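You operate a simulated robot arm through the tools that you are given. There is no shell and no other tool. Be economical: measure what you need, move in short steps, check, and stop when the job is done.

You run a simulated robot arm. Do the job below in one go: nothing can be reset, and whatever is moved stays where it is left.

TASK
Put the four pods back in the rack, each in the well of its colour.

Only the result counts: the job must be done as asked and must still hold three seconds after the hand-in. Knocking over, shifting, dropping, spilling or breaking anything else fails it.

THE ROBOT
A 7-joint arm with a two-finger parallel gripper, fixed in place. Base frame: the origin is at the foot of the arm, x ahead of it, y to its left, z up; the work surface is at about z = 910. Lengths are in mm, angles in rad, forces in N, time in s.
Its first joint turns from -2.897 to 2.897 rad. Payload 4.4 kg.
Tool frame: the origin (TCP) lies between the finger pads and is the grasp point; the fingertips stand 23 mm ahead of it; z points along the fingers, y is the line along which they close. Largest opening 94 mm; finger width 38, thickness 10; the body of the gripper, 54 by 96 mm, starts 39 mm behind the TCP.
Orientation is that of the tool frame in the base frame, as a unit quaternion [w, x, y, z]. With the fingers straight down and closing along the base's y, the tool's x points along the base's -x, its y along +y and its z along -z.

THE INTERFACE
- The arm moves only by the tool move_arm. Its argument "plan" is a list of rows, each a list of 3 entries, a list of its own where there are three numbers: the closure in counts, from 0 (fully open) to 255 (shut), then the shift along the tool's x, y, z in mm, then the turn, a rotation vector about the tool's x, y, z in rad. In form: [[claw, [dx, dy, dz], [wx, wy, wz]], ...]. A call has 1 to 12 rows; each row shifts and turns the commanded pose from where the row before left it, along the tool's axes as they then stand. Each row takes 0.2 s and may step no farther than 50 mm and 0.15 rad from the row before; otherwise, or with a gripper value out of range, the whole call is refused. Where a pose cannot be reached the arm comes as near as it can. A force on the tool above 90 N (or 10 N above the force at the start of the call, whichever is more), or a blocked arm, ends the call early, and 0.2 s more pass. Each finger travels about 72 mm/s and halts on what it meets, pressing with about 21 N; the grip force reading is that of the motor and also rises with nothing between the fingers. The clock runs only during rows and for 0.2 s after the last one: add rows that do not move to give the fingers time. It gives the time, the measured TCP pose, the force on the tool (base axes), the opening and the grip force at its end, in the units of the frame above (readings bear some noise).
- Cameras (640 x 400 px; columns grow to the right, rows downward): "scene" is fixed at [49.7, 500.7, 1494.5]; the picture's right is [-0.62, -0.78, 0.00], its down [-0.45, 0.36, -0.82] and it looks along [0.64, -0.51, -0.57] (base axes); focal length 368 px, centre (320, 200). "wrist" rides on the gripper at [86, 16, -74] in the tool frame; the picture's right is [-0.18, 0.98, 0.00], its down [-0.58, -0.11, -0.81] and it looks along [-0.79, -0.15, 0.59] (tool axes); focal length 243 px, centre (320, 200). There is no depth. A picture from a camera that has moved, and an enlarged one, comes with that camera's place and axes in the base frame and with its lens.
- snapshot(camera): a new picture of that camera. No time passes.
- close_up(camera, box): a new picture of the part [left, top, right, bottom] of that camera's present view, enlarged. No time passes.
- finish_job(): hands the job in; it is judged then, once.

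Go step by step. Nothing tells you positions but the pictures and the camera data: compare them with the known pose of the tool, close in by small moves and look again before you grip or let go. The budget is 120 turns and 68 pictures, counting those below and the enlarged ones. Unless the task says otherwise, let go and move clear before handing in, and close with one line.

The tools are called after "Request:" by a JSON object that holds its "api" and its "payload". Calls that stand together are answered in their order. move_arm: Moves the arm, as the interface text tells. Its arguments: {"type":"object","properties":{"plan":{"type":"array","items":{"type":"array"}}},"required":["plan"]} The other tools are called the same way: snapshot (camera) takes a picture; close_up (camera, box) takes an enlarged picture of a part of a camera's view; finish_job () hands the job in.

At the start:

```text
clock: 0.0
ee_pos: [611.4, 135.5, 1130.2]
ee_rot: [-0.001, 0.0, 1.0, 0.0]
wrist_force: [-0.4, -0.4, -0.4]
width: 93.9
gripper_force: 0.2
```

scene: 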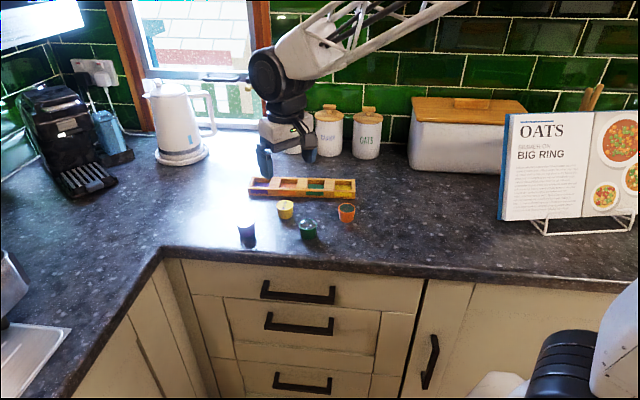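
wrist: 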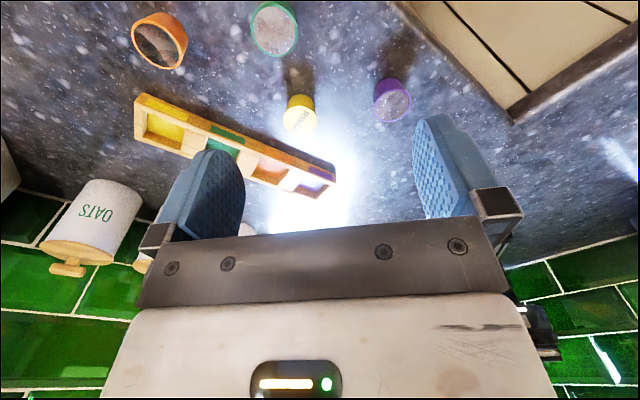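

I see four pods (purple, yellow, green, orange) on the counter in front of a four-well rack. I'll look closer for the well colours and positions.

Request:
{"api": "close_up", "payload": {"camera": "scene", "box": [220, 160, 380, 260]}}

Request:
{"api": "close_up", "payload": {"camera": "wrist", "box": [110, 0, 430, 200]}}

```text
4.00 times, centred on (300, 210) of scene
camera zoom: at [49.7, 500.7, 1494.5], right [-0.62, -0.78, 0.0], down [-0.45, 0.36, -0.82], along [0.64, -0.51, -0.57], focal length 1473 px, centre (400, 160)
```

zoom: 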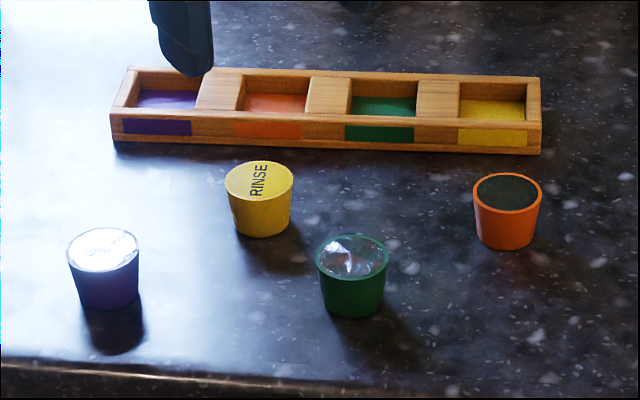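

```text
2.00 times, centred on (270, 100) of wrist
camera zoom: at [525.2, 151.8, 1206.1], right [0.18, 0.98, 0.0], down [0.58, -0.11, 0.81], along [0.79, -0.15, -0.59], focal length 485 px, centre (420, 400)
```

zoom: 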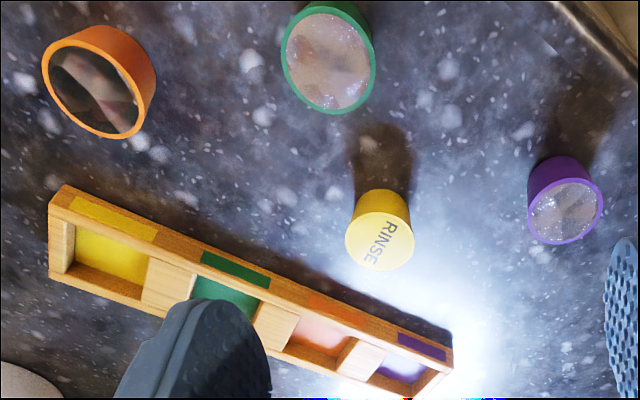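

Triangulating from both pictures: purple ≈(704,207), yellow ≈(705,94), green ≈(607,93) and orange ≈(597,-22), with tops at about z 946. The rack's long axis lies about 49° from x, and its wells run purple, orange, green, yellow from the far end. I'll turn the gripper to close along the rack axis and look again.

Request:
{"api": "move_arm", "payload": {"plan": [[0, [0, 0, 0], [0, 0, 0.1418]], [0, [0, 0, 0], [0, 0, 0.1418]], [0, [0, 0, 0], [0, 0, 0.1418]], [0, [0, 0, 0], [0, 0, 0.1418]], [0, [0, 0, 0], [0, 0, 0.1418]]]}}

Request:
{"api": "snapshot", "payload": {"camera": "wrist"}}

```text
clock: 1.2
ee_pos: [611.5, 135.8, 1129.8]
ee_rot: [0.0, 0.347, 0.938, 0.0]
wrist_force: [-0.5, 0.6, -0.5]
width: 94.0
gripper_force: 0.1
```

```text
63 pictures are left
camera wrist: at [556.6, 203.9, 1206.1], right [0.78, 0.63, 0.0], down [0.37, -0.46, 0.81], along [0.5, -0.63, -0.59], focal length 243 px, centre (320, 200)
```

wrist: 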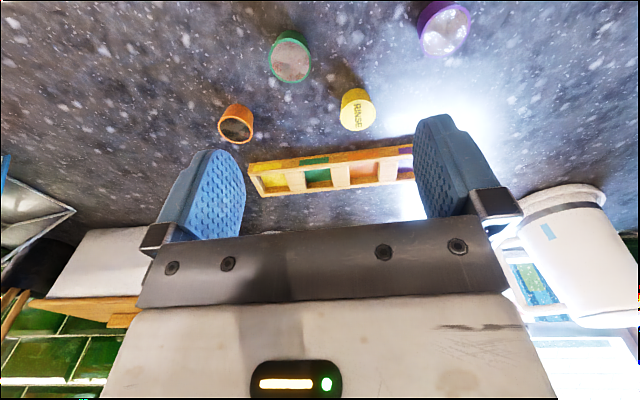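

The view shows the rack square with the gripper. I move above the yellow pod, staying well clear, to check alignment and see the rack closer.

Request:
{"api": "move_arm", "payload": {"plan": [[0, [-24.5, 7.3, 30], [0, 0, 0]], [0, [-24.5, 7.3, 30], [0, 0, 0]], [0, [-24.5, 7.3, 30], [0, 0, 0]], [0, [-24.5, 7.3, 30], [0, 0, 0]], [0, [0, 0, 0], [0, 0, 0]]]}}

Request:
{"api": "snapshot", "payload": {"camera": "wrist"}}

Request:
{"api": "close_up", "payload": {"camera": "scene", "box": [220, 140, 380, 240]}}

```text
clock: 2.4
ee_pos: [702.2, 92.3, 1010.1]
ee_rot: [0.0, 0.346, 0.938, 0.0]
wrist_force: [0.1, -0.8, 0.6]
width: 93.8
gripper_force: 0.0
```

```text
62 pictures are left
camera wrist: at [647.4, 162.1, 1085.8], right [0.78, 0.63, 0.0], down [0.37, -0.46, 0.81], along [0.51, -0.63, -0.59], focal length 243 px, centre (320, 200)
```

wrist: 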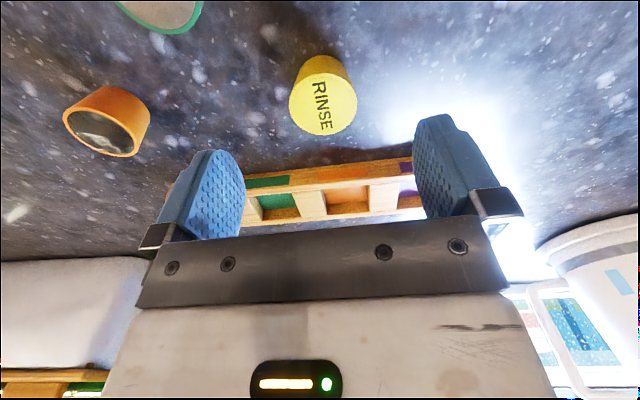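

```text
4.00 times, centred on (300, 190) of scene
camera zoom: at [49.7, 500.7, 1494.5], right [-0.62, -0.78, 0.0], down [-0.45, 0.36, -0.82], along [0.64, -0.51, -0.57], focal length 1473 px, centre (400, 240)
```

zoom: 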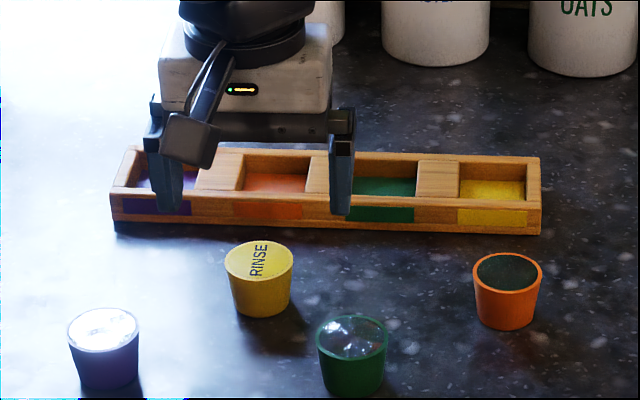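

The yellow pod refines to (705,95), top at about 946. I come down in stages, aiming to hold only its upper 12 mm so the fingertips stay above the rack walls later.

Request:
{"api": "move_arm", "payload": {"plan": [[40, [0, 0, 15], [0, 0, 0]], [40, [0, 0, 10], [0, 0, 0]], [40, [0, 0, 0], [0, 0, 0]], [40, [0, 0, 0], [0, 0, 0]]]}}

Request:
{"api": "snapshot", "payload": {"camera": "wrist"}}

```text
clock: 3.4
ee_pos: [704.0, 94.0, 984.4]
ee_rot: [0.0, 0.347, 0.938, -0.001]
wrist_force: [-1.0, -0.3, 0.3]
width: 79.1
gripper_force: 0.0
```

```text
60 pictures are left
camera wrist: at [648.9, 162.6, 1060.7], right [0.78, 0.63, 0.0], down [0.37, -0.46, 0.81], along [0.51, -0.63, -0.59], focal length 243 px, centre (320, 200)
```

wrist: 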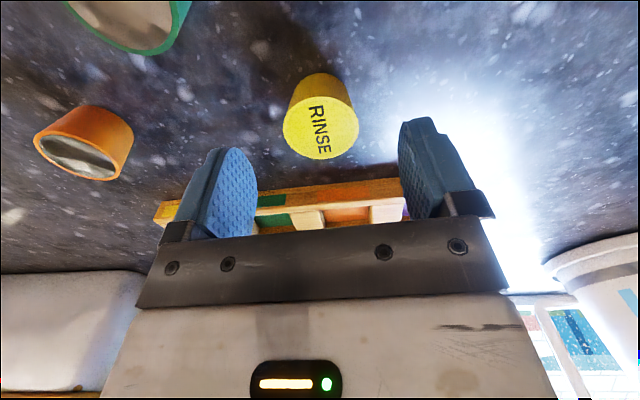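

Yellow sits at about (704.7,93.8), directly under the tool. I descend and close.

Request:
{"api": "move_arm", "payload": {"plan": [[40, [0, 0, 15], [0, 0, 0]], [40, [0, 0, 12.5], [0, 0, 0]], [40, [0, 0, 0], [0, 0, 0]], [150, [0, 0, 0], [0, 0, 0]], [200, [0, 0, 0], [0, 0, 0]], [200, [0, 0, 0], [0, 0, 0]]]}}

Request:
{"api": "snapshot", "payload": {"camera": "wrist"}}

Request:
{"api": "close_up", "payload": {"camera": "scene", "box": [220, 160, 380, 260]}}

```text
clock: 4.8
ee_pos: [705.1, 92.9, 958.5]
ee_rot: [0.0, 0.347, 0.938, 0.0]
wrist_force: [-0.6, 0.4, 0.8]
width: 41.4
gripper_force: 21.4
```

```text
59 pictures are left
camera wrist: at [650.0, 162.8, 1034.1], right [0.78, 0.63, 0.0], down [0.37, -0.46, 0.81], along [0.51, -0.63, -0.59], focal length 243 px, centre (320, 200)
```

wrist: 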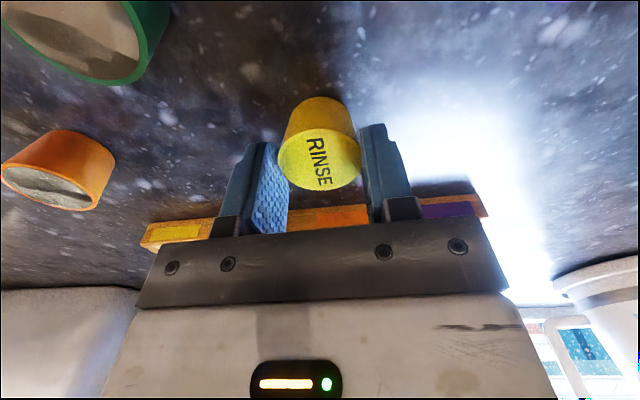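

```text
4.00 times, centred on (300, 210) of scene
camera zoom: at [49.7, 500.7, 1494.5], right [-0.62, -0.78, 0.0], down [-0.45, 0.36, -0.82], along [0.64, -0.51, -0.57], focal length 1473 px, centre (400, 160)
```

zoom: 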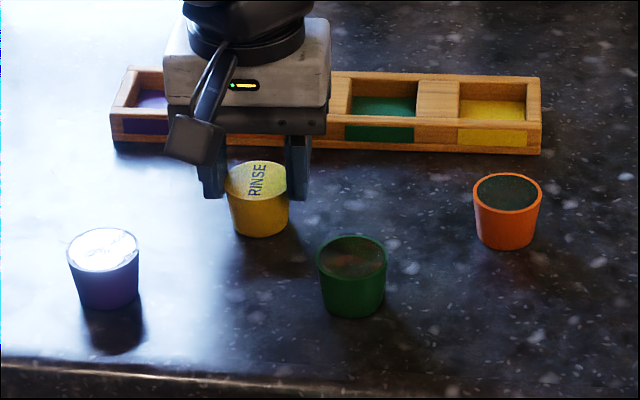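

Yellow is gripped (41.4 mm, centred). I lift it straight up and measure the wells closely.

Request:
{"api": "move_arm", "payload": {"plan": [[200, [0, 0, -25], [0, 0, 0]], [200, [0, 0, -30], [0, 0, 0]], [200, [0, 0, 0], [0, 0, 0]]]}}

Request:
{"api": "close_up", "payload": {"camera": "scene", "box": [300, 165, 364, 205]}}

Request:
{"api": "close_up", "payload": {"camera": "wrist", "box": [120, 60, 504, 300]}}

```text
clock: 5.6
ee_pos: [704.5, 93.1, 1013.6]
ee_rot: [0.0, 0.348, 0.938, 0.0]
wrist_force: [0.4, -0.1, -0.3]
width: 41.4
gripper_force: 21.0
```

```text
10.00 times, centred on (332, 185) of scene
camera zoom: at [49.7, 500.7, 1494.5], right [-0.62, -0.78, 0.0], down [-0.45, 0.36, -0.82], along [0.64, -0.51, -0.57], focal length 3683 px, centre (200, 350)
```

zoom: 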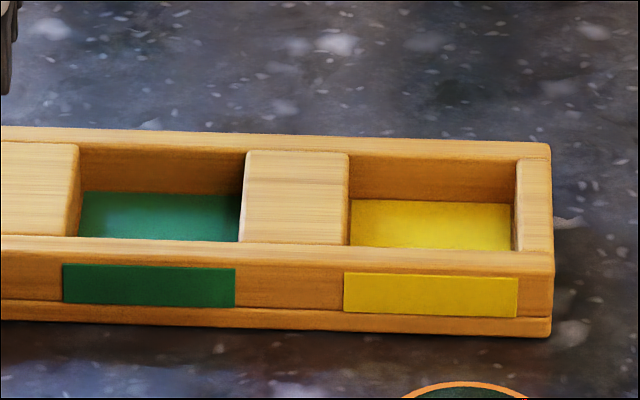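

```text
1.67 times, centred on (312, 180) of wrist
camera zoom: at [649.2, 162.9, 1088.9], right [0.78, 0.63, 0.0], down [0.37, -0.46, 0.81], along [0.51, -0.63, -0.59], focal length 404 px, centre (333, 233)
```

zoom: 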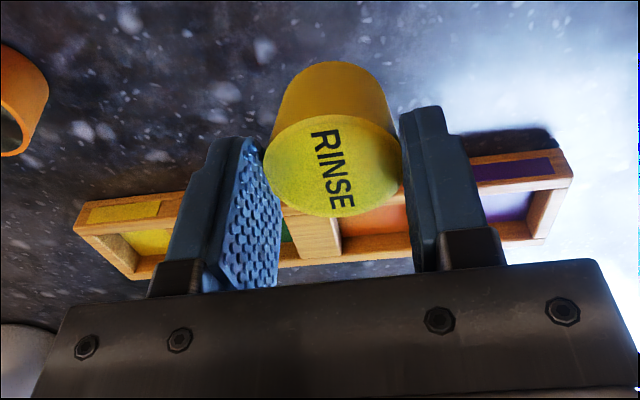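

The yellow well's opening is about 47×49 mm centred near (698,-99.5), with the floor at about z 917 and the rack top at about 934. I carry the pod over it and check.

Request:
{"api": "move_arm", "payload": {"plan": [[200, [-24.2, -30, 0], [0, 0, 0]], [200, [-24.2, -30, 0], [0, 0, 0]], [200, [-24.2, -30, 0], [0, 0, 0]], [200, [-24.2, -30, 0], [0, 0, 0]], [200, [-24, -30, 0], [0, 0, 0]], [200, [0, 0, 0], [0, 0, 0]], [200, [0, 0, 15], [0, 0, 0]], [200, [0, 0, 0], [0, 0, 0]]]}}

Request:
{"api": "snapshot", "payload": {"camera": "wrist"}}

Request:
{"api": "close_up", "payload": {"camera": "scene", "box": [290, 150, 386, 210]}}

```text
clock: 7.4
ee_pos: [699.5, -100.5, 998.1]
ee_rot: [0.0, 0.346, 0.938, 0.0]
wrist_force: [-0.1, 0.4, -0.6]
width: 41.4
gripper_force: 21.1
```

```text
55 pictures are left
camera wrist: at [644.7, -31.1, 1074.1], right [0.78, 0.63, 0.0], down [0.37, -0.46, 0.81], along [0.51, -0.63, -0.59], focal length 243 px, centre (320, 200)
```

wrist: 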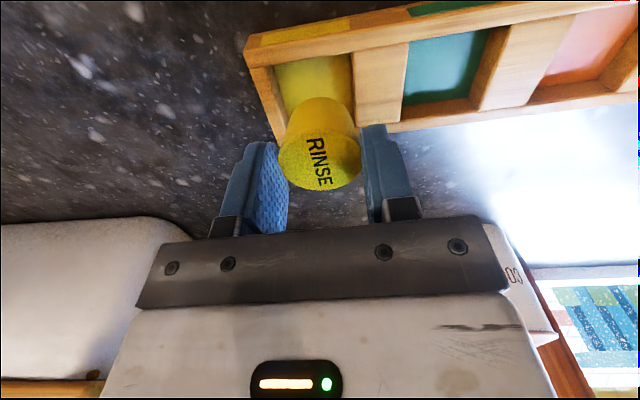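

```text
6.67 times, centred on (338, 180) of scene
camera zoom: at [49.7, 500.7, 1494.5], right [-0.62, -0.78, 0.0], down [-0.45, 0.36, -0.82], along [0.64, -0.51, -0.57], focal length 2456 px, centre (200, 333)
```

zoom: 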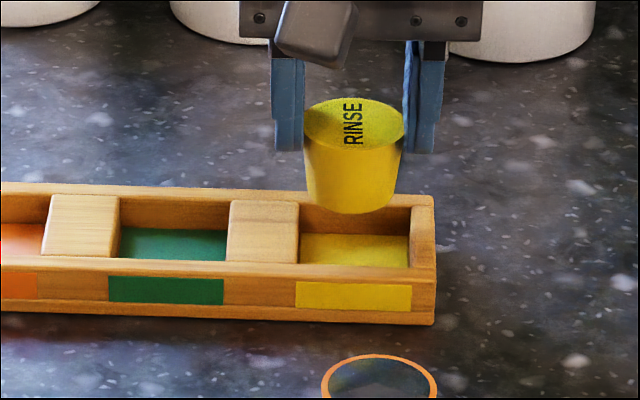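

Both cameras agree the well centre is about (698.3,-99), so I shift 2 mm and lower the pod into the mouth of the well.

Request:
{"api": "move_arm", "payload": {"plan": [[200, [1.7, 0.5, 5], [0, 0, 0]], [200, [0, 0, 10], [0, 0, 0]], [200, [0, 0, 9], [0, 0, 0]], [200, [0, 0, 0], [0, 0, 0]]]}}

Request:
{"api": "close_up", "payload": {"camera": "wrist", "box": [200, 20, 440, 170]}}

Request:
{"api": "close_up", "payload": {"camera": "scene", "box": [290, 150, 386, 210]}}

```text
clock: 8.4
ee_pos: [698.8, -97.2, 973.1]
ee_rot: [0.0, 0.347, 0.938, 0.0]
wrist_force: [0.0, 0.4, -0.1]
width: 41.4
gripper_force: 21.5
```

```text
2.67 times, centred on (320, 95) of wrist
camera zoom: at [643.3, -29.1, 1049.6], right [0.78, 0.63, 0.0], down [0.37, -0.46, 0.81], along [0.51, -0.63, -0.59], focal length 647 px, centre (320, 480)
```

zoom: 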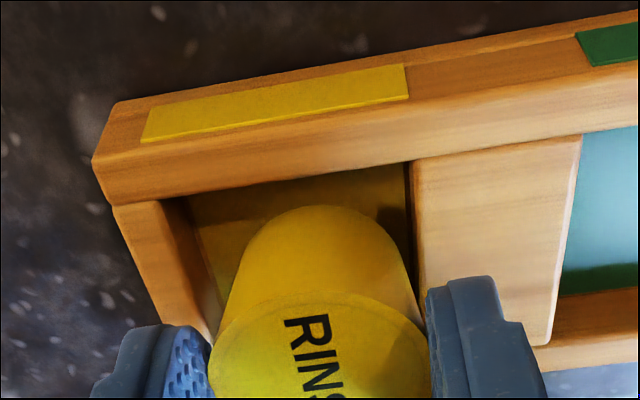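

```text
6.67 times, centred on (338, 180) of scene
camera zoom: at [49.7, 500.7, 1494.5], right [-0.62, -0.78, 0.0], down [-0.45, 0.36, -0.82], along [0.64, -0.51, -0.57], focal length 2456 px, centre (200, 333)
```

zoom: 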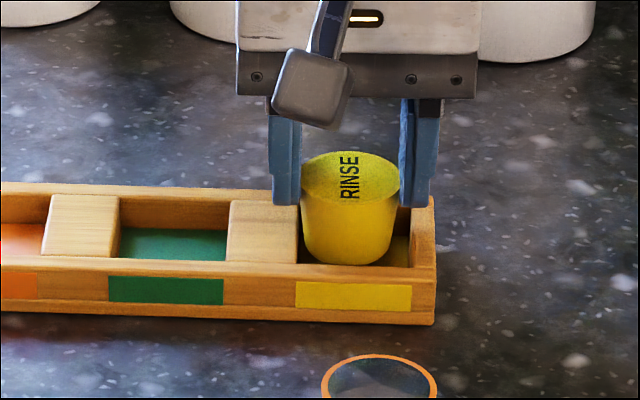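

The pod sits inside the mouth, about 2 mm towards the divider side. I nudge it and lower it to the floor.

Request:
{"api": "move_arm", "payload": {"plan": [[200, [0, -1.5, 2], [0, 0, 0]], [200, [0, 0, 2], [0, 0, 0]], [200, [0, 0, 2], [0, 0, 0]], [200, [0, 0, 1], [0, 0, 0]], [200, [0, 0, 0], [0, 0, 0]]]}}

Request:
{"api": "close_up", "payload": {"camera": "scene", "box": [290, 150, 386, 210]}}

```text
clock: 9.6
ee_pos: [698.8, -98.0, 967.5]
ee_rot: [0.0, 0.347, 0.938, 0.0]
wrist_force: [-0.4, 0.3, -0.6]
width: 41.2
gripper_force: 21.2
```

```text
6.67 times, centred on (338, 180) of scene
camera zoom: at [49.7, 500.7, 1494.5], right [-0.62, -0.78, 0.0], down [-0.45, 0.36, -0.82], along [0.64, -0.51, -0.57], focal length 2456 px, centre (200, 333)
```

zoom: 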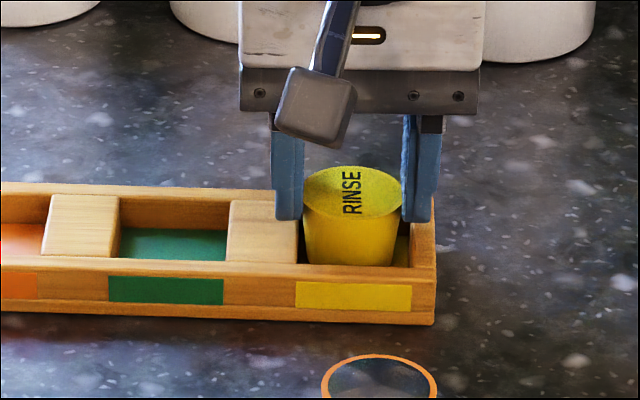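

No contact yet, so I lower another 3 mm in small steps and watch the force.

Request:
{"api": "move_arm", "payload": {"plan": [[200, [0, 0, 1], [0, 0, 0]], [200, [0, 0, 1], [0, 0, 0]], [200, [0, 0, 0], [0, 0, 0]]]}}

```text
clock: 10.4
ee_pos: [697.0, -99.9, 967.0]
ee_rot: [0.0, 0.347, 0.938, 0.0]
wrist_force: [-1.4, -2.4, 16.6]
width: 41.0
gripper_force: 20.8
```

Contact with the well floor (16 N up) at about the predicted height. I ease off, open, then look.

Request:
{"api": "move_arm", "payload": {"plan": [[200, [0, 0, -1], [0, 0, 0]], [120, [0, 0, 0], [0, 0, 0]], [100, [0, 0, 0], [0, 0, 0]], [100, [0, 0, 0], [0, 0, 0]], [100, [0, 0, -15], [0, 0, 0]], [100, [0, 0, -30], [0, 0, 0]], [100, [0, 0, -30], [0, 0, 0]], [100, [0, 0, 0], [0, 0, 0]]]}}

Request:
{"api": "close_up", "payload": {"camera": "scene", "box": [220, 150, 380, 250]}}

Request:
{"api": "snapshot", "payload": {"camera": "wrist"}}

```text
clock: 12.2
ee_pos: [697.4, -97.5, 1041.0]
ee_rot: [0.0, 0.347, 0.938, 0.0]
wrist_force: [-0.7, -0.6, 0.2]
width: 57.4
gripper_force: 0.1
```

```text
4.00 times, centred on (300, 200) of scene
camera zoom: at [49.7, 500.7, 1494.5], right [-0.62, -0.78, 0.0], down [-0.45, 0.36, -0.82], along [0.64, -0.51, -0.57], focal length 1473 px, centre (400, 200)
```

zoom: 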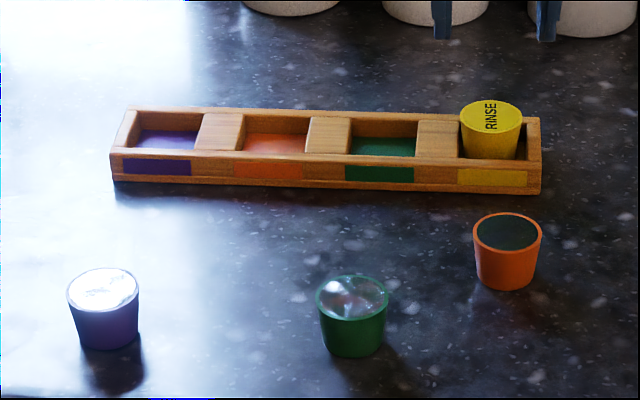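

```text
49 pictures are left
camera wrist: at [641.8, -28.6, 1115.7], right [0.78, 0.63, 0.0], down [0.37, -0.46, 0.81], along [0.51, -0.63, -0.59], focal length 243 px, centre (320, 200)
```

wrist: 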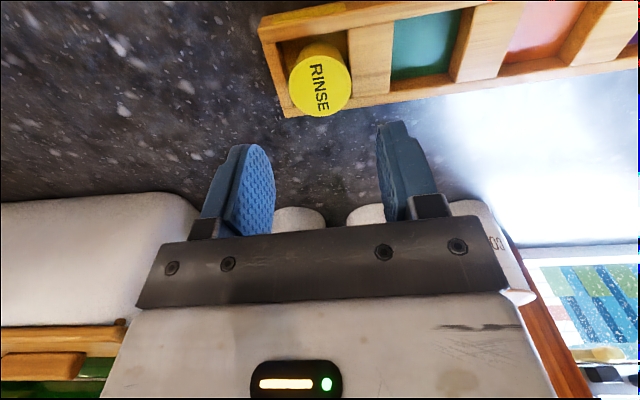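

Yellow appears seated. I check it closely for tilt while the view is clear.

Request:
{"api": "close_up", "payload": {"camera": "scene", "box": [316, 165, 364, 195]}}

Request:
{"api": "close_up", "payload": {"camera": "wrist", "box": [240, 0, 432, 120]}}

```text
13.33 times, centred on (340, 180) of scene
camera zoom: at [49.7, 500.7, 1494.5], right [-0.62, -0.78, 0.0], down [-0.45, 0.36, -0.82], along [0.64, -0.51, -0.57], focal length 4911 px, centre (53, 467)
```

zoom: 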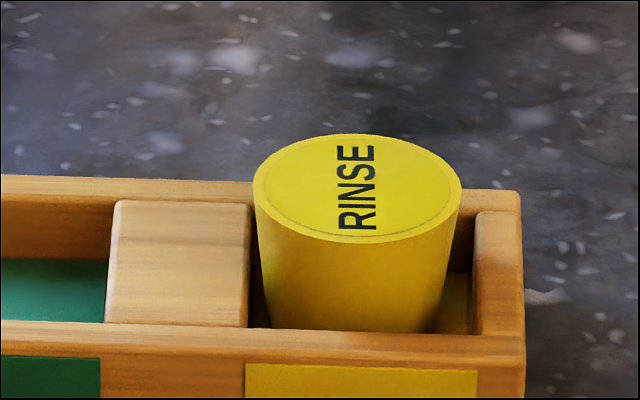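

```text
3.33 times, centred on (336, 60) of wrist
camera zoom: at [641.8, -28.6, 1115.7], right [0.78, 0.63, 0.0], down [0.37, -0.46, 0.81], along [0.51, -0.63, -0.59], focal length 809 px, centre (267, 667)
```

zoom: 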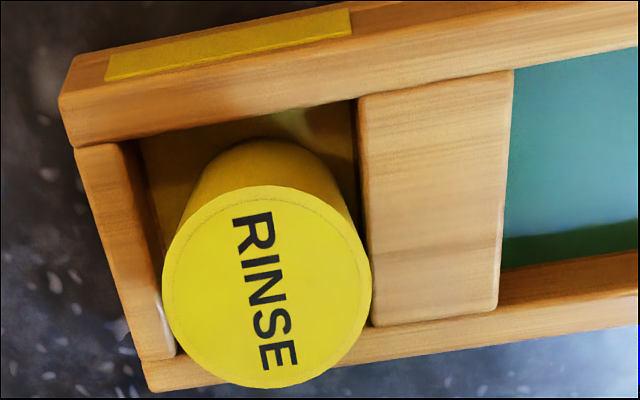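

Yellow is in and flat. Next is green: I fly over to it at safe height and check the alignment.

Request:
{"api": "move_arm", "payload": {"plan": [[60, [38.7, 17.3, 0], [0, 0, 0]], [40, [38.7, 17.3, 0], [0, 0, 0]], [40, [38.7, 17.3, 0], [0, 0, 0]], [40, [38.7, 17.3, 0], [0, 0, 0]], [40, [38.6, 17.2, 0], [0, 0, 0]], [40, [0, 0, 25], [0, 0, 0]], [40, [0, 0, 30], [0, 0, 0]], [40, [0, 0, 0], [0, 0, 0]], [40, [0, 0, 0], [0, 0, 0]]]}}

Request:
{"api": "snapshot", "payload": {"camera": "wrist"}}

```text
clock: 14.2
ee_pos: [606.9, 93.6, 986.2]
ee_rot: [0.0, 0.347, 0.938, 0.001]
wrist_force: [0.4, -0.8, 0.7]
width: 79.1
gripper_force: 0.1
```

```text
46 pictures are left
camera wrist: at [551.3, 163.1, 1062.0], right [0.78, 0.63, 0.0], down [0.37, -0.46, 0.81], along [0.51, -0.63, -0.59], focal length 243 px, centre (320, 200)
```

wrist: 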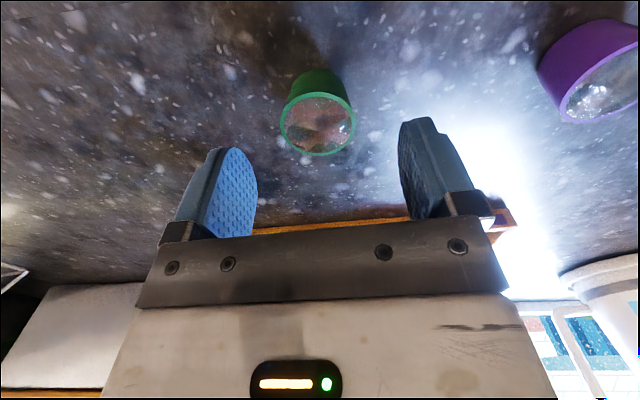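

Green is at about (604.5,94.7), so I shift 2.5 mm and descend to grip.

Request:
{"api": "move_arm", "payload": {"plan": [[40, [2.5, -1, 14], [0, 0, 0]], [40, [0, 0, 14], [0, 0, 0]], [40, [0, 0, 0], [0, 0, 0]], [150, [0, 0, 0], [0, 0, 0]], [200, [0, 0, 0], [0, 0, 0]], [200, [0, 0, 0], [0, 0, 0]]]}}

Request:
{"api": "snapshot", "payload": {"camera": "wrist"}}

```text
clock: 15.6
ee_pos: [604.5, 94.1, 959.4]
ee_rot: [0.0, 0.347, 0.938, 0.0]
wrist_force: [-0.7, 0.4, 0.9]
width: 41.2
gripper_force: 21.1
```

```text
45 pictures are left
camera wrist: at [549.3, 163.2, 1033.8], right [0.78, 0.63, 0.0], down [0.37, -0.46, 0.81], along [0.51, -0.63, -0.59], focal length 243 px, centre (320, 200)
```

wrist: 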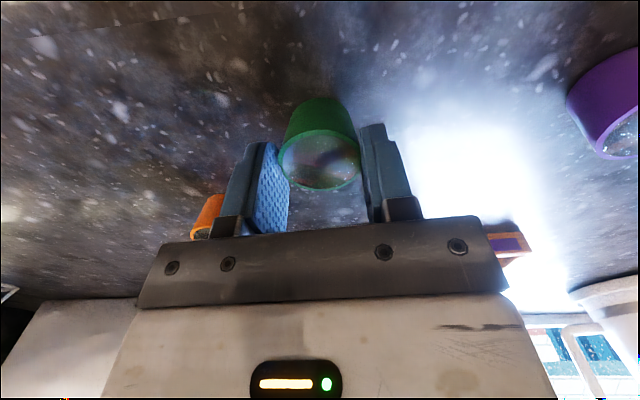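

Green is gripped. I lift and carry it over the green well at about (748.5,-41).

Request:
{"api": "move_arm", "payload": {"plan": [[200, [0, 0, -25], [0, 0, 0]], [200, [0, 0, -30], [0, 0, 0]], [200, [-39.4, -1.75, 0], [0, 0, 0]], [200, [-39.4, -1.75, 0], [0, 0, 0]], [200, [-39.4, -1.75, 0], [0, 0, 0]], [200, [-39.4, -1.75, 0], [0, 0, 0]], [200, [-39.4, -1.75, 0], [0, 0, 0]], [200, [0, 0, 0], [0, 0, 0]], [200, [0, 0, 18], [0, 0, 0]], [200, [0, 0, 0], [0, 0, 0]]]}}

Request:
{"api": "snapshot", "payload": {"camera": "wrist"}}

Request:
{"api": "close_up", "payload": {"camera": "scene", "box": [270, 150, 366, 210]}}

```text
clock: 17.8
ee_pos: [749.7, -40.0, 993.0]
ee_rot: [0.0, 0.347, 0.938, 0.001]
wrist_force: [-0.1, 0.3, -0.8]
width: 41.0
gripper_force: 20.7
```

```text
44 pictures are left
camera wrist: at [693.9, 28.5, 1068.5], right [0.78, 0.63, 0.0], down [0.37, -0.46, 0.81], along [0.51, -0.63, -0.59], focal length 243 px, centre (320, 200)
```

wrist: 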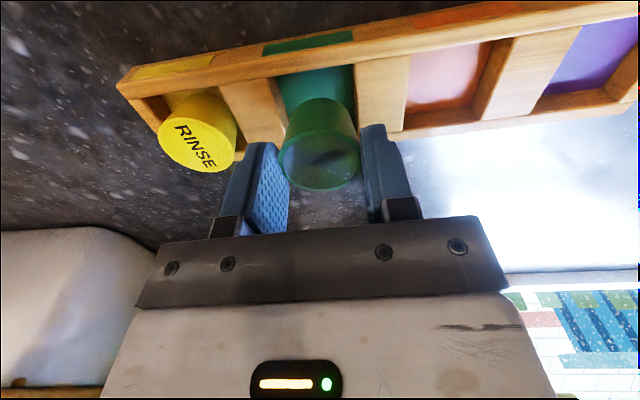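

```text
6.67 times, centred on (318, 180) of scene
camera zoom: at [49.7, 500.7, 1494.5], right [-0.62, -0.78, 0.0], down [-0.45, 0.36, -0.82], along [0.64, -0.51, -0.57], focal length 2456 px, centre (333, 333)
```

zoom: 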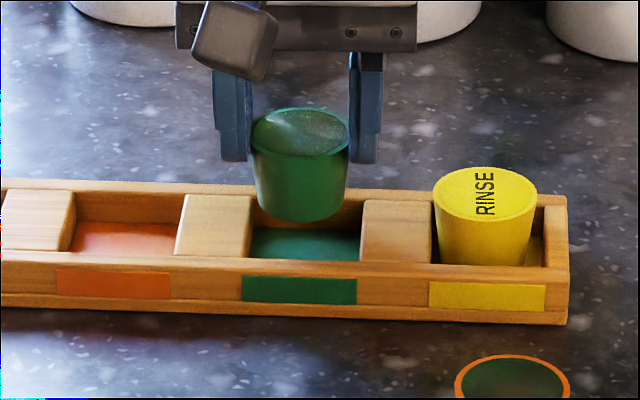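

Green hangs over its well, about 1–2 mm too far toward the orange side. I nudge and lower to just above the floor.

Request:
{"api": "move_arm", "payload": {"plan": [[200, [0, -1.3, 8], [0, 0, 0]], [200, [0, 0, 8], [0, 0, 0]], [200, [0, 0, 5], [0, 0, 0]], [200, [0, 0, 2], [0, 0, 0]], [200, [0, 0, 0], [0, 0, 0]]]}}

Request:
{"api": "close_up", "payload": {"camera": "scene", "box": [270, 150, 366, 210]}}

```text
clock: 19.0
ee_pos: [747.5, -41.4, 972.1]
ee_rot: [0.0, 0.346, 0.938, 0.0]
wrist_force: [0.4, -0.5, 0.5]
width: 41.0
gripper_force: 21.1
```

```text
6.67 times, centred on (318, 180) of scene
camera zoom: at [49.7, 500.7, 1494.5], right [-0.62, -0.78, 0.0], down [-0.45, 0.36, -0.82], along [0.64, -0.51, -0.57], focal length 2456 px, centre (333, 333)
```

zoom: 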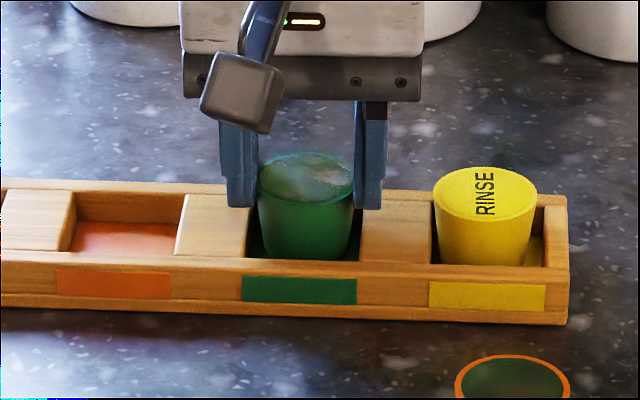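

Green is well centred in its mouth. I lower it in small steps until it touches the floor.

Request:
{"api": "move_arm", "payload": {"plan": [[200, [0, 0, 2], [0, 0, 0]], [200, [0, 0, 1.5], [0, 0, 0]], [200, [0, 0, 1], [0, 0, 0]], [200, [0, 0, 0], [0, 0, 0]]]}}

```text
clock: 20.0
ee_pos: [746.9, -42.9, 968.4]
ee_rot: [-0.001, 0.347, 0.938, 0.001]
wrist_force: [1.3, -0.1, -1.2]
width: 40.9
gripper_force: 21.5
```

Request:
{"api": "move_arm", "payload": {"plan": [[200, [0, 0, 1], [0, 0, 0]], [200, [0, 0, 1], [0, 0, 0]], [200, [0, 0, 0], [0, 0, 0]]]}}

```text
clock: 20.8
ee_pos: [746.6, -41.2, 965.7]
ee_rot: [0.0, 0.347, 0.938, 0.0]
wrist_force: [-0.7, -0.9, 7.8]
width: 40.8
gripper_force: 20.7
```

Touching lightly (8 N). I open and rise.

Request:
{"api": "move_arm", "payload": {"plan": [[120, [0, 0, -0.5], [0, 0, 0]], [100, [0, 0, 0], [0, 0, 0]], [100, [0, 0, 0], [0, 0, 0]], [100, [0, 0, -15], [0, 0, 0]], [100, [0, 0, -30], [0, 0, 0]], [100, [0, 0, -30], [0, 0, 0]], [100, [0, 0, 0], [0, 0, 0]]]}}

Request:
{"api": "close_up", "payload": {"camera": "scene", "box": [270, 150, 366, 210]}}

Request:
{"api": "close_up", "payload": {"camera": "wrist", "box": [120, 0, 440, 200]}}

```text
clock: 22.4
ee_pos: [746.4, -42.8, 1042.4]
ee_rot: [0.0, 0.347, 0.938, 0.0]
wrist_force: [0.8, 0.1, 0.4]
width: 57.3
gripper_force: 0.0
```

```text
6.67 times, centred on (318, 180) of scene
camera zoom: at [49.7, 500.7, 1494.5], right [-0.62, -0.78, 0.0], down [-0.45, 0.36, -0.82], along [0.64, -0.51, -0.57], focal length 2456 px, centre (333, 333)
```

zoom: 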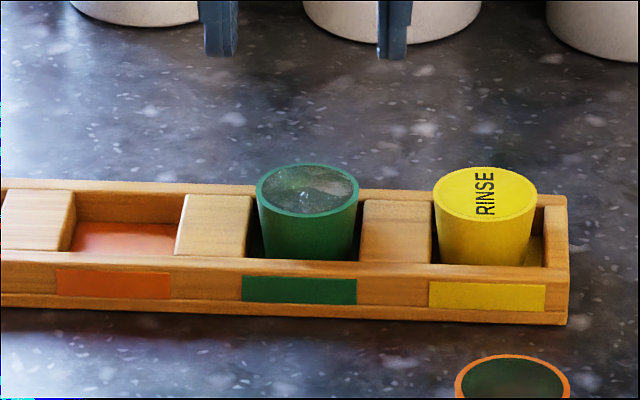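

```text
2.00 times, centred on (280, 100) of wrist
camera zoom: at [691.6, 26.3, 1117.3], right [0.78, 0.63, 0.0], down [0.37, -0.46, 0.81], along [0.51, -0.63, -0.59], focal length 485 px, centre (400, 400)
```

zoom: 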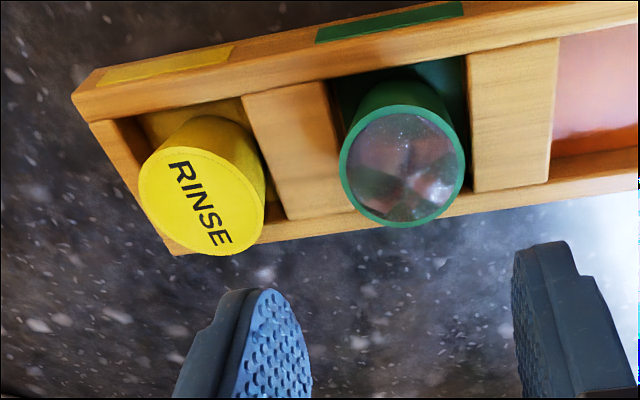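

Green is in upright. Next is orange at about (597,-22).

Request:
{"api": "move_arm", "payload": {"plan": [[60, [31.7, -20.6, 0], [0, 0, 0]], [40, [31.7, -20.6, 0], [0, 0, 0]], [40, [31.7, -20.6, 0], [0, 0, 0]], [40, [31.7, -20.6, 0], [0, 0, 0]], [40, [0, 0, 0], [0, 0, 0]], [40, [0, 0, 25], [0, 0, 0]], [40, [0, 0, 30], [0, 0, 0]], [40, [0, 0, 0], [0, 0, 0]], [40, [0, 0, 0], [0, 0, 0]]]}}

Request:
{"api": "snapshot", "payload": {"camera": "wrist"}}

```text
clock: 24.4
ee_pos: [597.2, -22.4, 986.6]
ee_rot: [0.0, 0.347, 0.938, 0.0]
wrist_force: [0.3, 0.5, 0.8]
width: 79.4
gripper_force: 0.1
```

```text
39 pictures are left
camera wrist: at [541.9, 46.1, 1062.1], right [0.78, 0.63, 0.0], down [0.37, -0.46, 0.81], along [0.51, -0.63, -0.59], focal length 243 px, centre (320, 200)
```

wrist: 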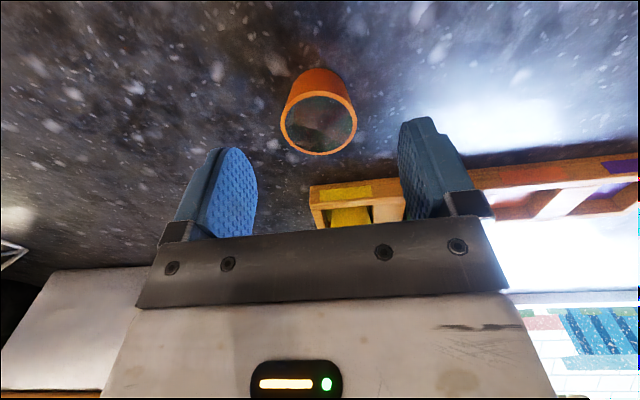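

Orange sits 2–3 mm off the same way green did. I correct, descend and grip.

Request:
{"api": "move_arm", "payload": {"plan": [[40, [2.5, -0.8, 14], [0, 0, 0]], [40, [0, 0, 14], [0, 0, 0]], [40, [0, 0, 0], [0, 0, 0]], [150, [0, 0, 0], [0, 0, 0]], [200, [0, 0, 0], [0, 0, 0]], [200, [0, 0, 0], [0, 0, 0]]]}}

Request:
{"api": "snapshot", "payload": {"camera": "wrist"}}

```text
clock: 25.8
ee_pos: [595.7, -22.4, 958.1]
ee_rot: [0.001, 0.347, 0.938, 0.0]
wrist_force: [0.8, 0.7, -0.2]
width: 40.6
gripper_force: 21.1
```

```text
38 pictures are left
camera wrist: at [540.8, 46.5, 1033.6], right [0.78, 0.63, 0.0], down [0.37, -0.46, 0.81], along [0.51, -0.63, -0.59], focal length 243 px, centre (320, 200)
```

wrist: 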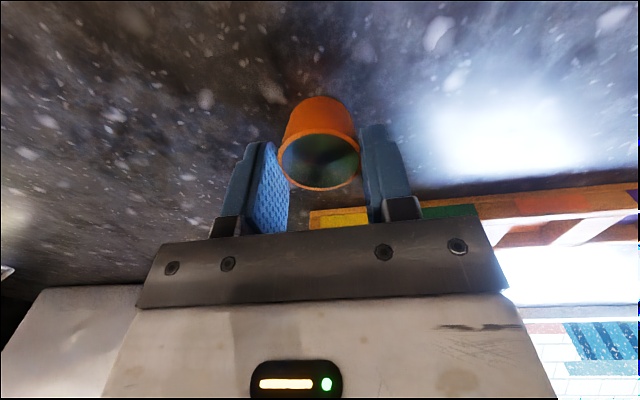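

Orange is gripped. I lift higher to clear the placed pods and carry it over the orange well at about (798,17).

Request:
{"api": "move_arm", "payload": {"plan": [[200, [0, 0, -30], [0, 0, 0]], [200, [0, 0, -38], [0, 0, 0]], [200, [-25.6, 32.3, 0], [0, 0, 0]], [200, [-25.6, 32.3, 0], [0, 0, 0]], [200, [-25.6, 32.3, 0], [0, 0, 0]], [200, [-25.6, 32.3, 0], [0, 0, 0]], [200, [-25.5, 32.4, 0], [0, 0, 0]], [200, [0, 0, 0], [0, 0, 0]], [200, [0, 0, 30], [0, 0, 0]], [200, [0, 0, 0], [0, 0, 0]]]}}

Request:
{"api": "snapshot", "payload": {"camera": "wrist"}}

Request:
{"api": "close_up", "payload": {"camera": "scene", "box": [240, 150, 336, 210]}}

```text
clock: 28.0
ee_pos: [796.0, 18.0, 995.7]
ee_rot: [0.0, 0.346, 0.938, 0.0]
wrist_force: [0.5, -0.3, -0.2]
width: 40.8
gripper_force: 20.7
```

```text
37 pictures are left
camera wrist: at [741.4, 87.2, 1072.2], right [0.78, 0.63, 0.0], down [0.37, -0.46, 0.81], along [0.51, -0.63, -0.59], focal length 243 px, centre (320, 200)
```

wrist: 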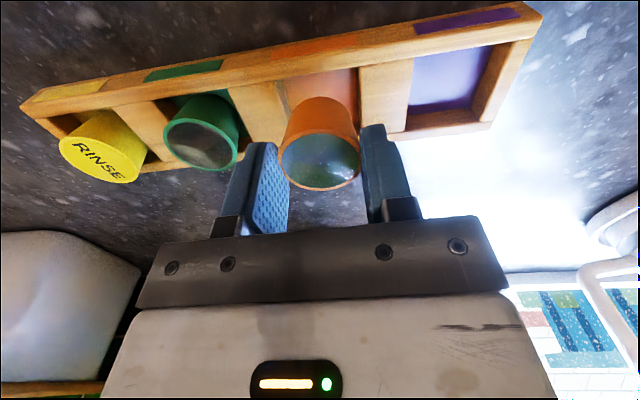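

```text
6.67 times, centred on (288, 180) of scene
camera zoom: at [49.7, 500.7, 1494.5], right [-0.62, -0.78, 0.0], down [-0.45, 0.36, -0.82], along [0.64, -0.51, -0.57], focal length 2456 px, centre (533, 333)
```

zoom: 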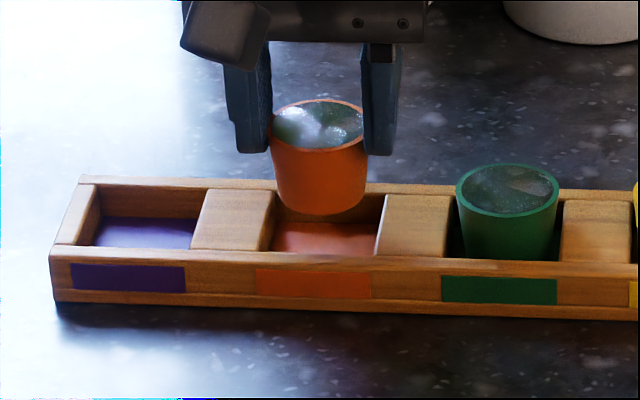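

Orange is near its well. I need a closer wrist look for the exact offset.

Request:
{"api": "close_up", "payload": {"camera": "wrist", "box": [240, 40, 432, 160]}}

Request:
{"api": "close_up", "payload": {"camera": "scene", "box": [264, 162, 312, 192]}}

```text
3.33 times, centred on (336, 100) of wrist
camera zoom: at [741.4, 87.2, 1072.2], right [0.78, 0.63, 0.0], down [0.37, -0.46, 0.81], along [0.51, -0.63, -0.59], focal length 809 px, centre (267, 533)
```

zoom: 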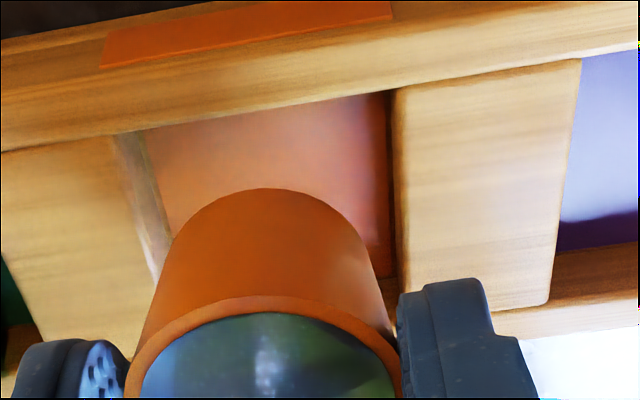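

```text
13.33 times, centred on (288, 177) of scene
camera zoom: at [49.7, 500.7, 1494.5], right [-0.62, -0.78, 0.0], down [-0.45, 0.36, -0.82], along [0.64, -0.51, -0.57], focal length 4911 px, centre (747, 507)
```

zoom: 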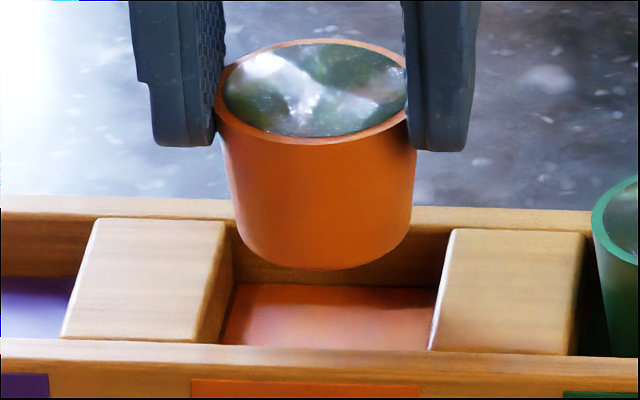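

Combined estimate: I need about 2 mm deeper into the rack. I move there, lower to just inside the mouth and check.

Request:
{"api": "move_arm", "payload": {"plan": [[200, [-2, 0, 6], [0, 0, 0]], [200, [0, 0, 8], [0, 0, 0]], [200, [0, 0, 6], [0, 0, 0]], [200, [0, 0, 0], [0, 0, 0]]]}}

Request:
{"api": "close_up", "payload": {"camera": "wrist", "box": [240, 40, 432, 160]}}

Request:
{"api": "close_up", "payload": {"camera": "scene", "box": [264, 162, 312, 192]}}

```text
clock: 29.0
ee_pos: [798.6, 18.4, 977.5]
ee_rot: [-0.001, 0.347, 0.938, -0.001]
wrist_force: [0.2, -0.1, -0.6]
width: 40.7
gripper_force: 21.0
```

```text
3.33 times, centred on (336, 100) of wrist
camera zoom: at [743.1, 86.4, 1052.1], right [0.78, 0.63, 0.0], down [0.37, -0.46, 0.81], along [0.51, -0.63, -0.59], focal length 809 px, centre (267, 533)
```

zoom: 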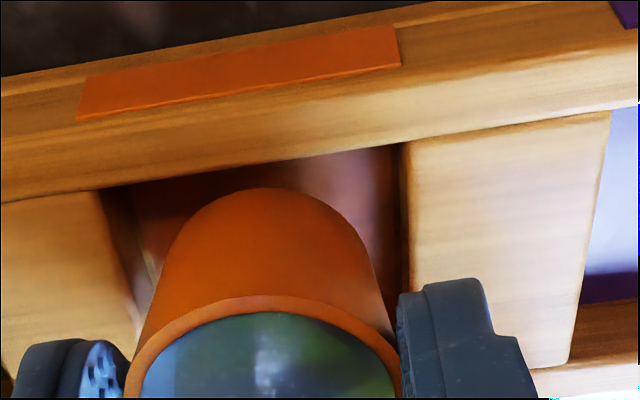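

```text
13.33 times, centred on (288, 177) of scene
camera zoom: at [49.7, 500.7, 1494.5], right [-0.62, -0.78, 0.0], down [-0.45, 0.36, -0.82], along [0.64, -0.51, -0.57], focal length 4911 px, centre (747, 507)
```

zoom: 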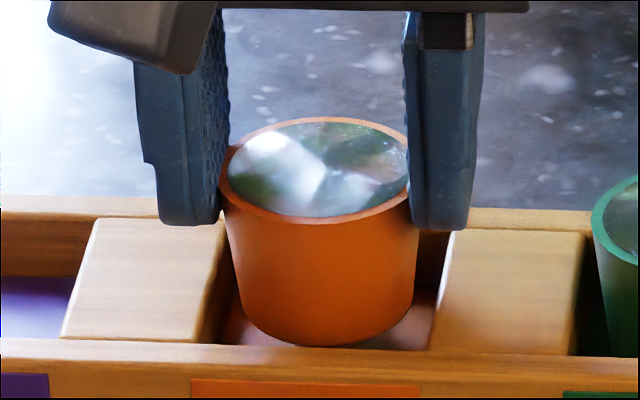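

It is centred in depth and about 1 mm off along the rack. I nudge it and lower to the floor.

Request:
{"api": "move_arm", "payload": {"plan": [[200, [-0.5, -1.2, 3], [0, 0, 0]], [200, [0, 0, 3], [0, 0, 0]], [200, [0, 0, 2], [0, 0, 0]], [200, [0, 0, 1], [0, 0, 0]], [200, [0, 0, 1], [0, 0, 0]], [200, [0, 0, 0], [0, 0, 0]]]}}

```text
clock: 30.4
ee_pos: [798.3, 16.0, 965.6]
ee_rot: [0.0, 0.348, 0.938, 0.0]
wrist_force: [-0.1, 0.3, 3.5]
width: 41.0
gripper_force: 20.5
```

Request:
{"api": "move_arm", "payload": {"plan": [[200, [0, 0, 0.7], [0, 0, 0]], [200, [0, 0, 0], [0, 0, 0]]]}}

Request:
{"api": "close_up", "payload": {"camera": "scene", "box": [264, 162, 312, 192]}}

```text
clock: 31.0
ee_pos: [799.8, 17.1, 965.2]
ee_rot: [0.0, 0.347, 0.938, 0.0]
wrist_force: [-0.8, 0.5, 8.5]
width: 41.1
gripper_force: 21.4
```

```text
13.33 times, centred on (288, 177) of scene
camera zoom: at [49.7, 500.7, 1494.5], right [-0.62, -0.78, 0.0], down [-0.45, 0.36, -0.82], along [0.64, -0.51, -0.57], focal length 4911 px, centre (747, 507)
```

zoom: 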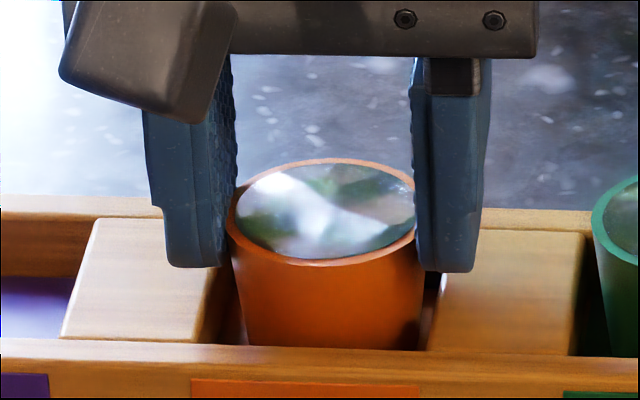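

Resting on the floor, upright and centred. I open and rise.

Request:
{"api": "move_arm", "payload": {"plan": [[120, [0, 0, -0.7], [0, 0, 0]], [100, [0, 0, 0], [0, 0, 0]], [100, [0, 0, 0], [0, 0, 0]], [100, [0, 0, -15], [0, 0, 0]], [100, [0, 0, -30], [0, 0, 0]], [100, [0, 0, -30], [0, 0, 0]], [100, [0, 0, 0], [0, 0, 0]]]}}

Request:
{"api": "close_up", "payload": {"camera": "scene", "box": [220, 150, 380, 250]}}

```text
clock: 32.6
ee_pos: [798.6, 14.8, 1040.2]
ee_rot: [0.0, 0.346, 0.938, 0.001]
wrist_force: [-0.3, -0.4, -0.3]
width: 57.2
gripper_force: 0.0
```

```text
4.00 times, centred on (300, 200) of scene
camera zoom: at [49.7, 500.7, 1494.5], right [-0.62, -0.78, 0.0], down [-0.45, 0.36, -0.82], along [0.64, -0.51, -0.57], focal length 1473 px, centre (400, 200)
```

zoom: 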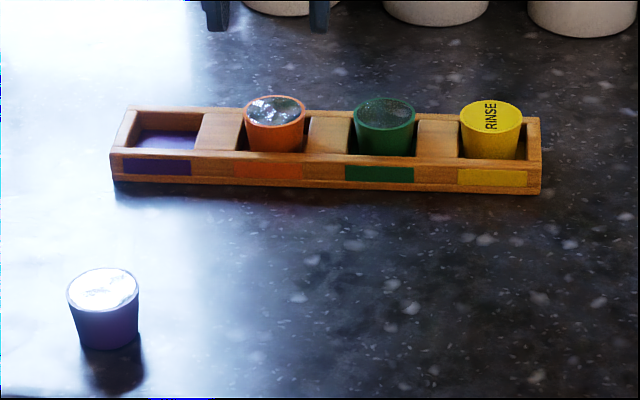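

Three are in. Now purple at about (704.5,207).

Request:
{"api": "move_arm", "payload": {"plan": [[60, [39.2, 16.7, 0], [0, 0, 0]], [40, [39.2, 16.7, 0], [0, 0, 0]], [40, [39.2, 16.7, 0], [0, 0, 0]], [40, [39.2, 16.7, 0], [0, 0, 0]], [40, [39.2, 16.7, 0], [0, 0, 0]], [40, [0, 0, 25], [0, 0, 0]], [40, [0, 0, 29], [0, 0, 0]], [40, [0, 0, 0], [0, 0, 0]], [40, [0, 0, 0], [0, 0, 0]]]}}

Request:
{"api": "snapshot", "payload": {"camera": "wrist"}}

```text
clock: 34.6
ee_pos: [702.3, 204.0, 986.5]
ee_rot: [-0.001, 0.347, 0.938, -0.001]
wrist_force: [0.4, -0.2, -0.9]
width: 79.4
gripper_force: 0.0
```

```text
29 pictures are left
camera wrist: at [647.3, 273.2, 1062.5], right [0.78, 0.63, 0.0], down [0.37, -0.46, 0.81], along [0.51, -0.63, -0.59], focal length 243 px, centre (320, 200)
```

wrist: 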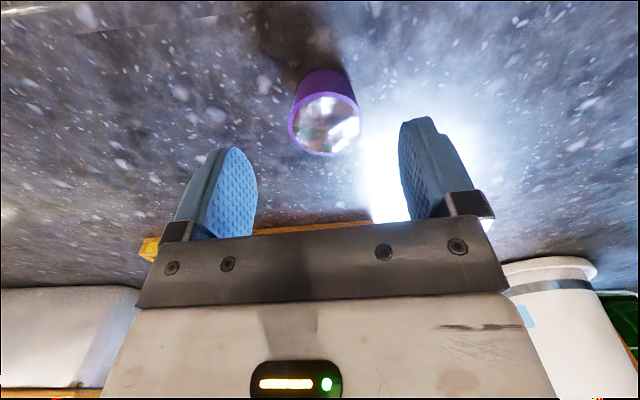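

Purple is about 3 mm further along the closing axis and 2.5 mm nearer the camera. I correct and grip.

Request:
{"api": "move_arm", "payload": {"plan": [[40, [2.5, 3.2, 14], [0, 0, 0]], [40, [0, 0, 14], [0, 0, 0]], [40, [0, 0, 0], [0, 0, 0]], [150, [0, 0, 0], [0, 0, 0]], [200, [0, 0, 0], [0, 0, 0]], [200, [0, 0, 0], [0, 0, 0]]]}}

Request:
{"api": "snapshot", "payload": {"camera": "wrist"}}

```text
clock: 36.0
ee_pos: [703.5, 210.2, 959.3]
ee_rot: [0.0, 0.346, 0.938, 0.0]
wrist_force: [0.5, 0.9, -0.3]
width: 40.9
gripper_force: 21.5
```

```text
28 pictures are left
camera wrist: at [648.3, 278.9, 1034.4], right [0.78, 0.63, 0.0], down [0.37, -0.46, 0.81], along [0.51, -0.63, -0.59], focal length 243 px, centre (320, 200)
```

wrist: 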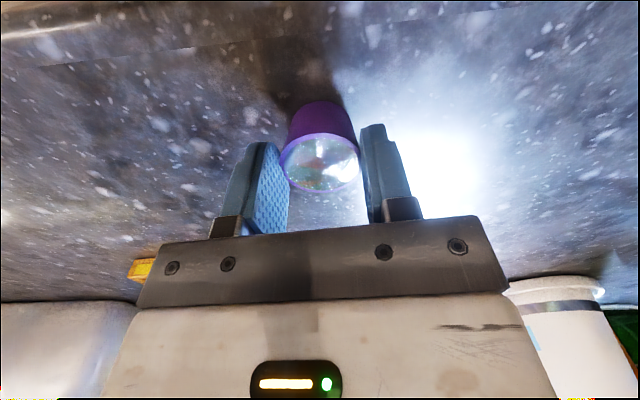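

Purple is gripped. I lift and carry it over the purple well at about (850.5,74.5).

Request:
{"api": "move_arm", "payload": {"plan": [[200, [0, 0, -30], [0, 0, 0]], [200, [0, 0, -38], [0, 0, 0]], [200, [-39.9, -1.2, 0], [0, 0, 0]], [200, [-39.9, -1.2, 0], [0, 0, 0]], [200, [-39.9, -1.2, 0], [0, 0, 0]], [200, [-39.9, -1.2, 0], [0, 0, 0]], [200, [-39.8, -1.2, 0], [0, 0, 0]], [200, [0, 0, 0], [0, 0, 0]], [200, [0, 0, 32], [0, 0, 0]], [200, [0, 0, 0], [0, 0, 0]]]}}

Request:
{"api": "close_up", "payload": {"camera": "wrist", "box": [240, 40, 432, 160]}}

Request:
{"api": "close_up", "payload": {"camera": "scene", "box": [238, 162, 286, 192]}}

```text
clock: 38.2
ee_pos: [851.1, 76.4, 996.7]
ee_rot: [0.0, 0.347, 0.938, -0.001]
wrist_force: [-0.4, -0.2, -0.4]
width: 41.1
gripper_force: 20.9
```

```text
3.33 times, centred on (336, 100) of wrist
camera zoom: at [795.9, 145.7, 1071.0], right [0.78, 0.63, 0.0], down [0.37, -0.46, 0.81], along [0.51, -0.63, -0.59], focal length 809 px, centre (267, 533)
```

zoom: 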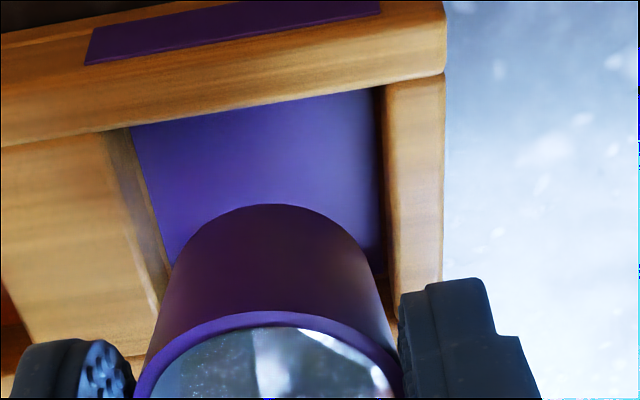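

```text
13.33 times, centred on (262, 177) of scene
camera zoom: at [49.7, 500.7, 1494.5], right [-0.62, -0.78, 0.0], down [-0.45, 0.36, -0.82], along [0.64, -0.51, -0.57], focal length 4911 px, centre (1093, 507)
```

zoom: 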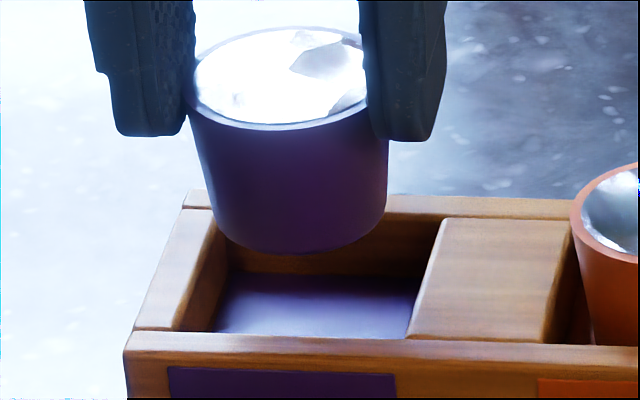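

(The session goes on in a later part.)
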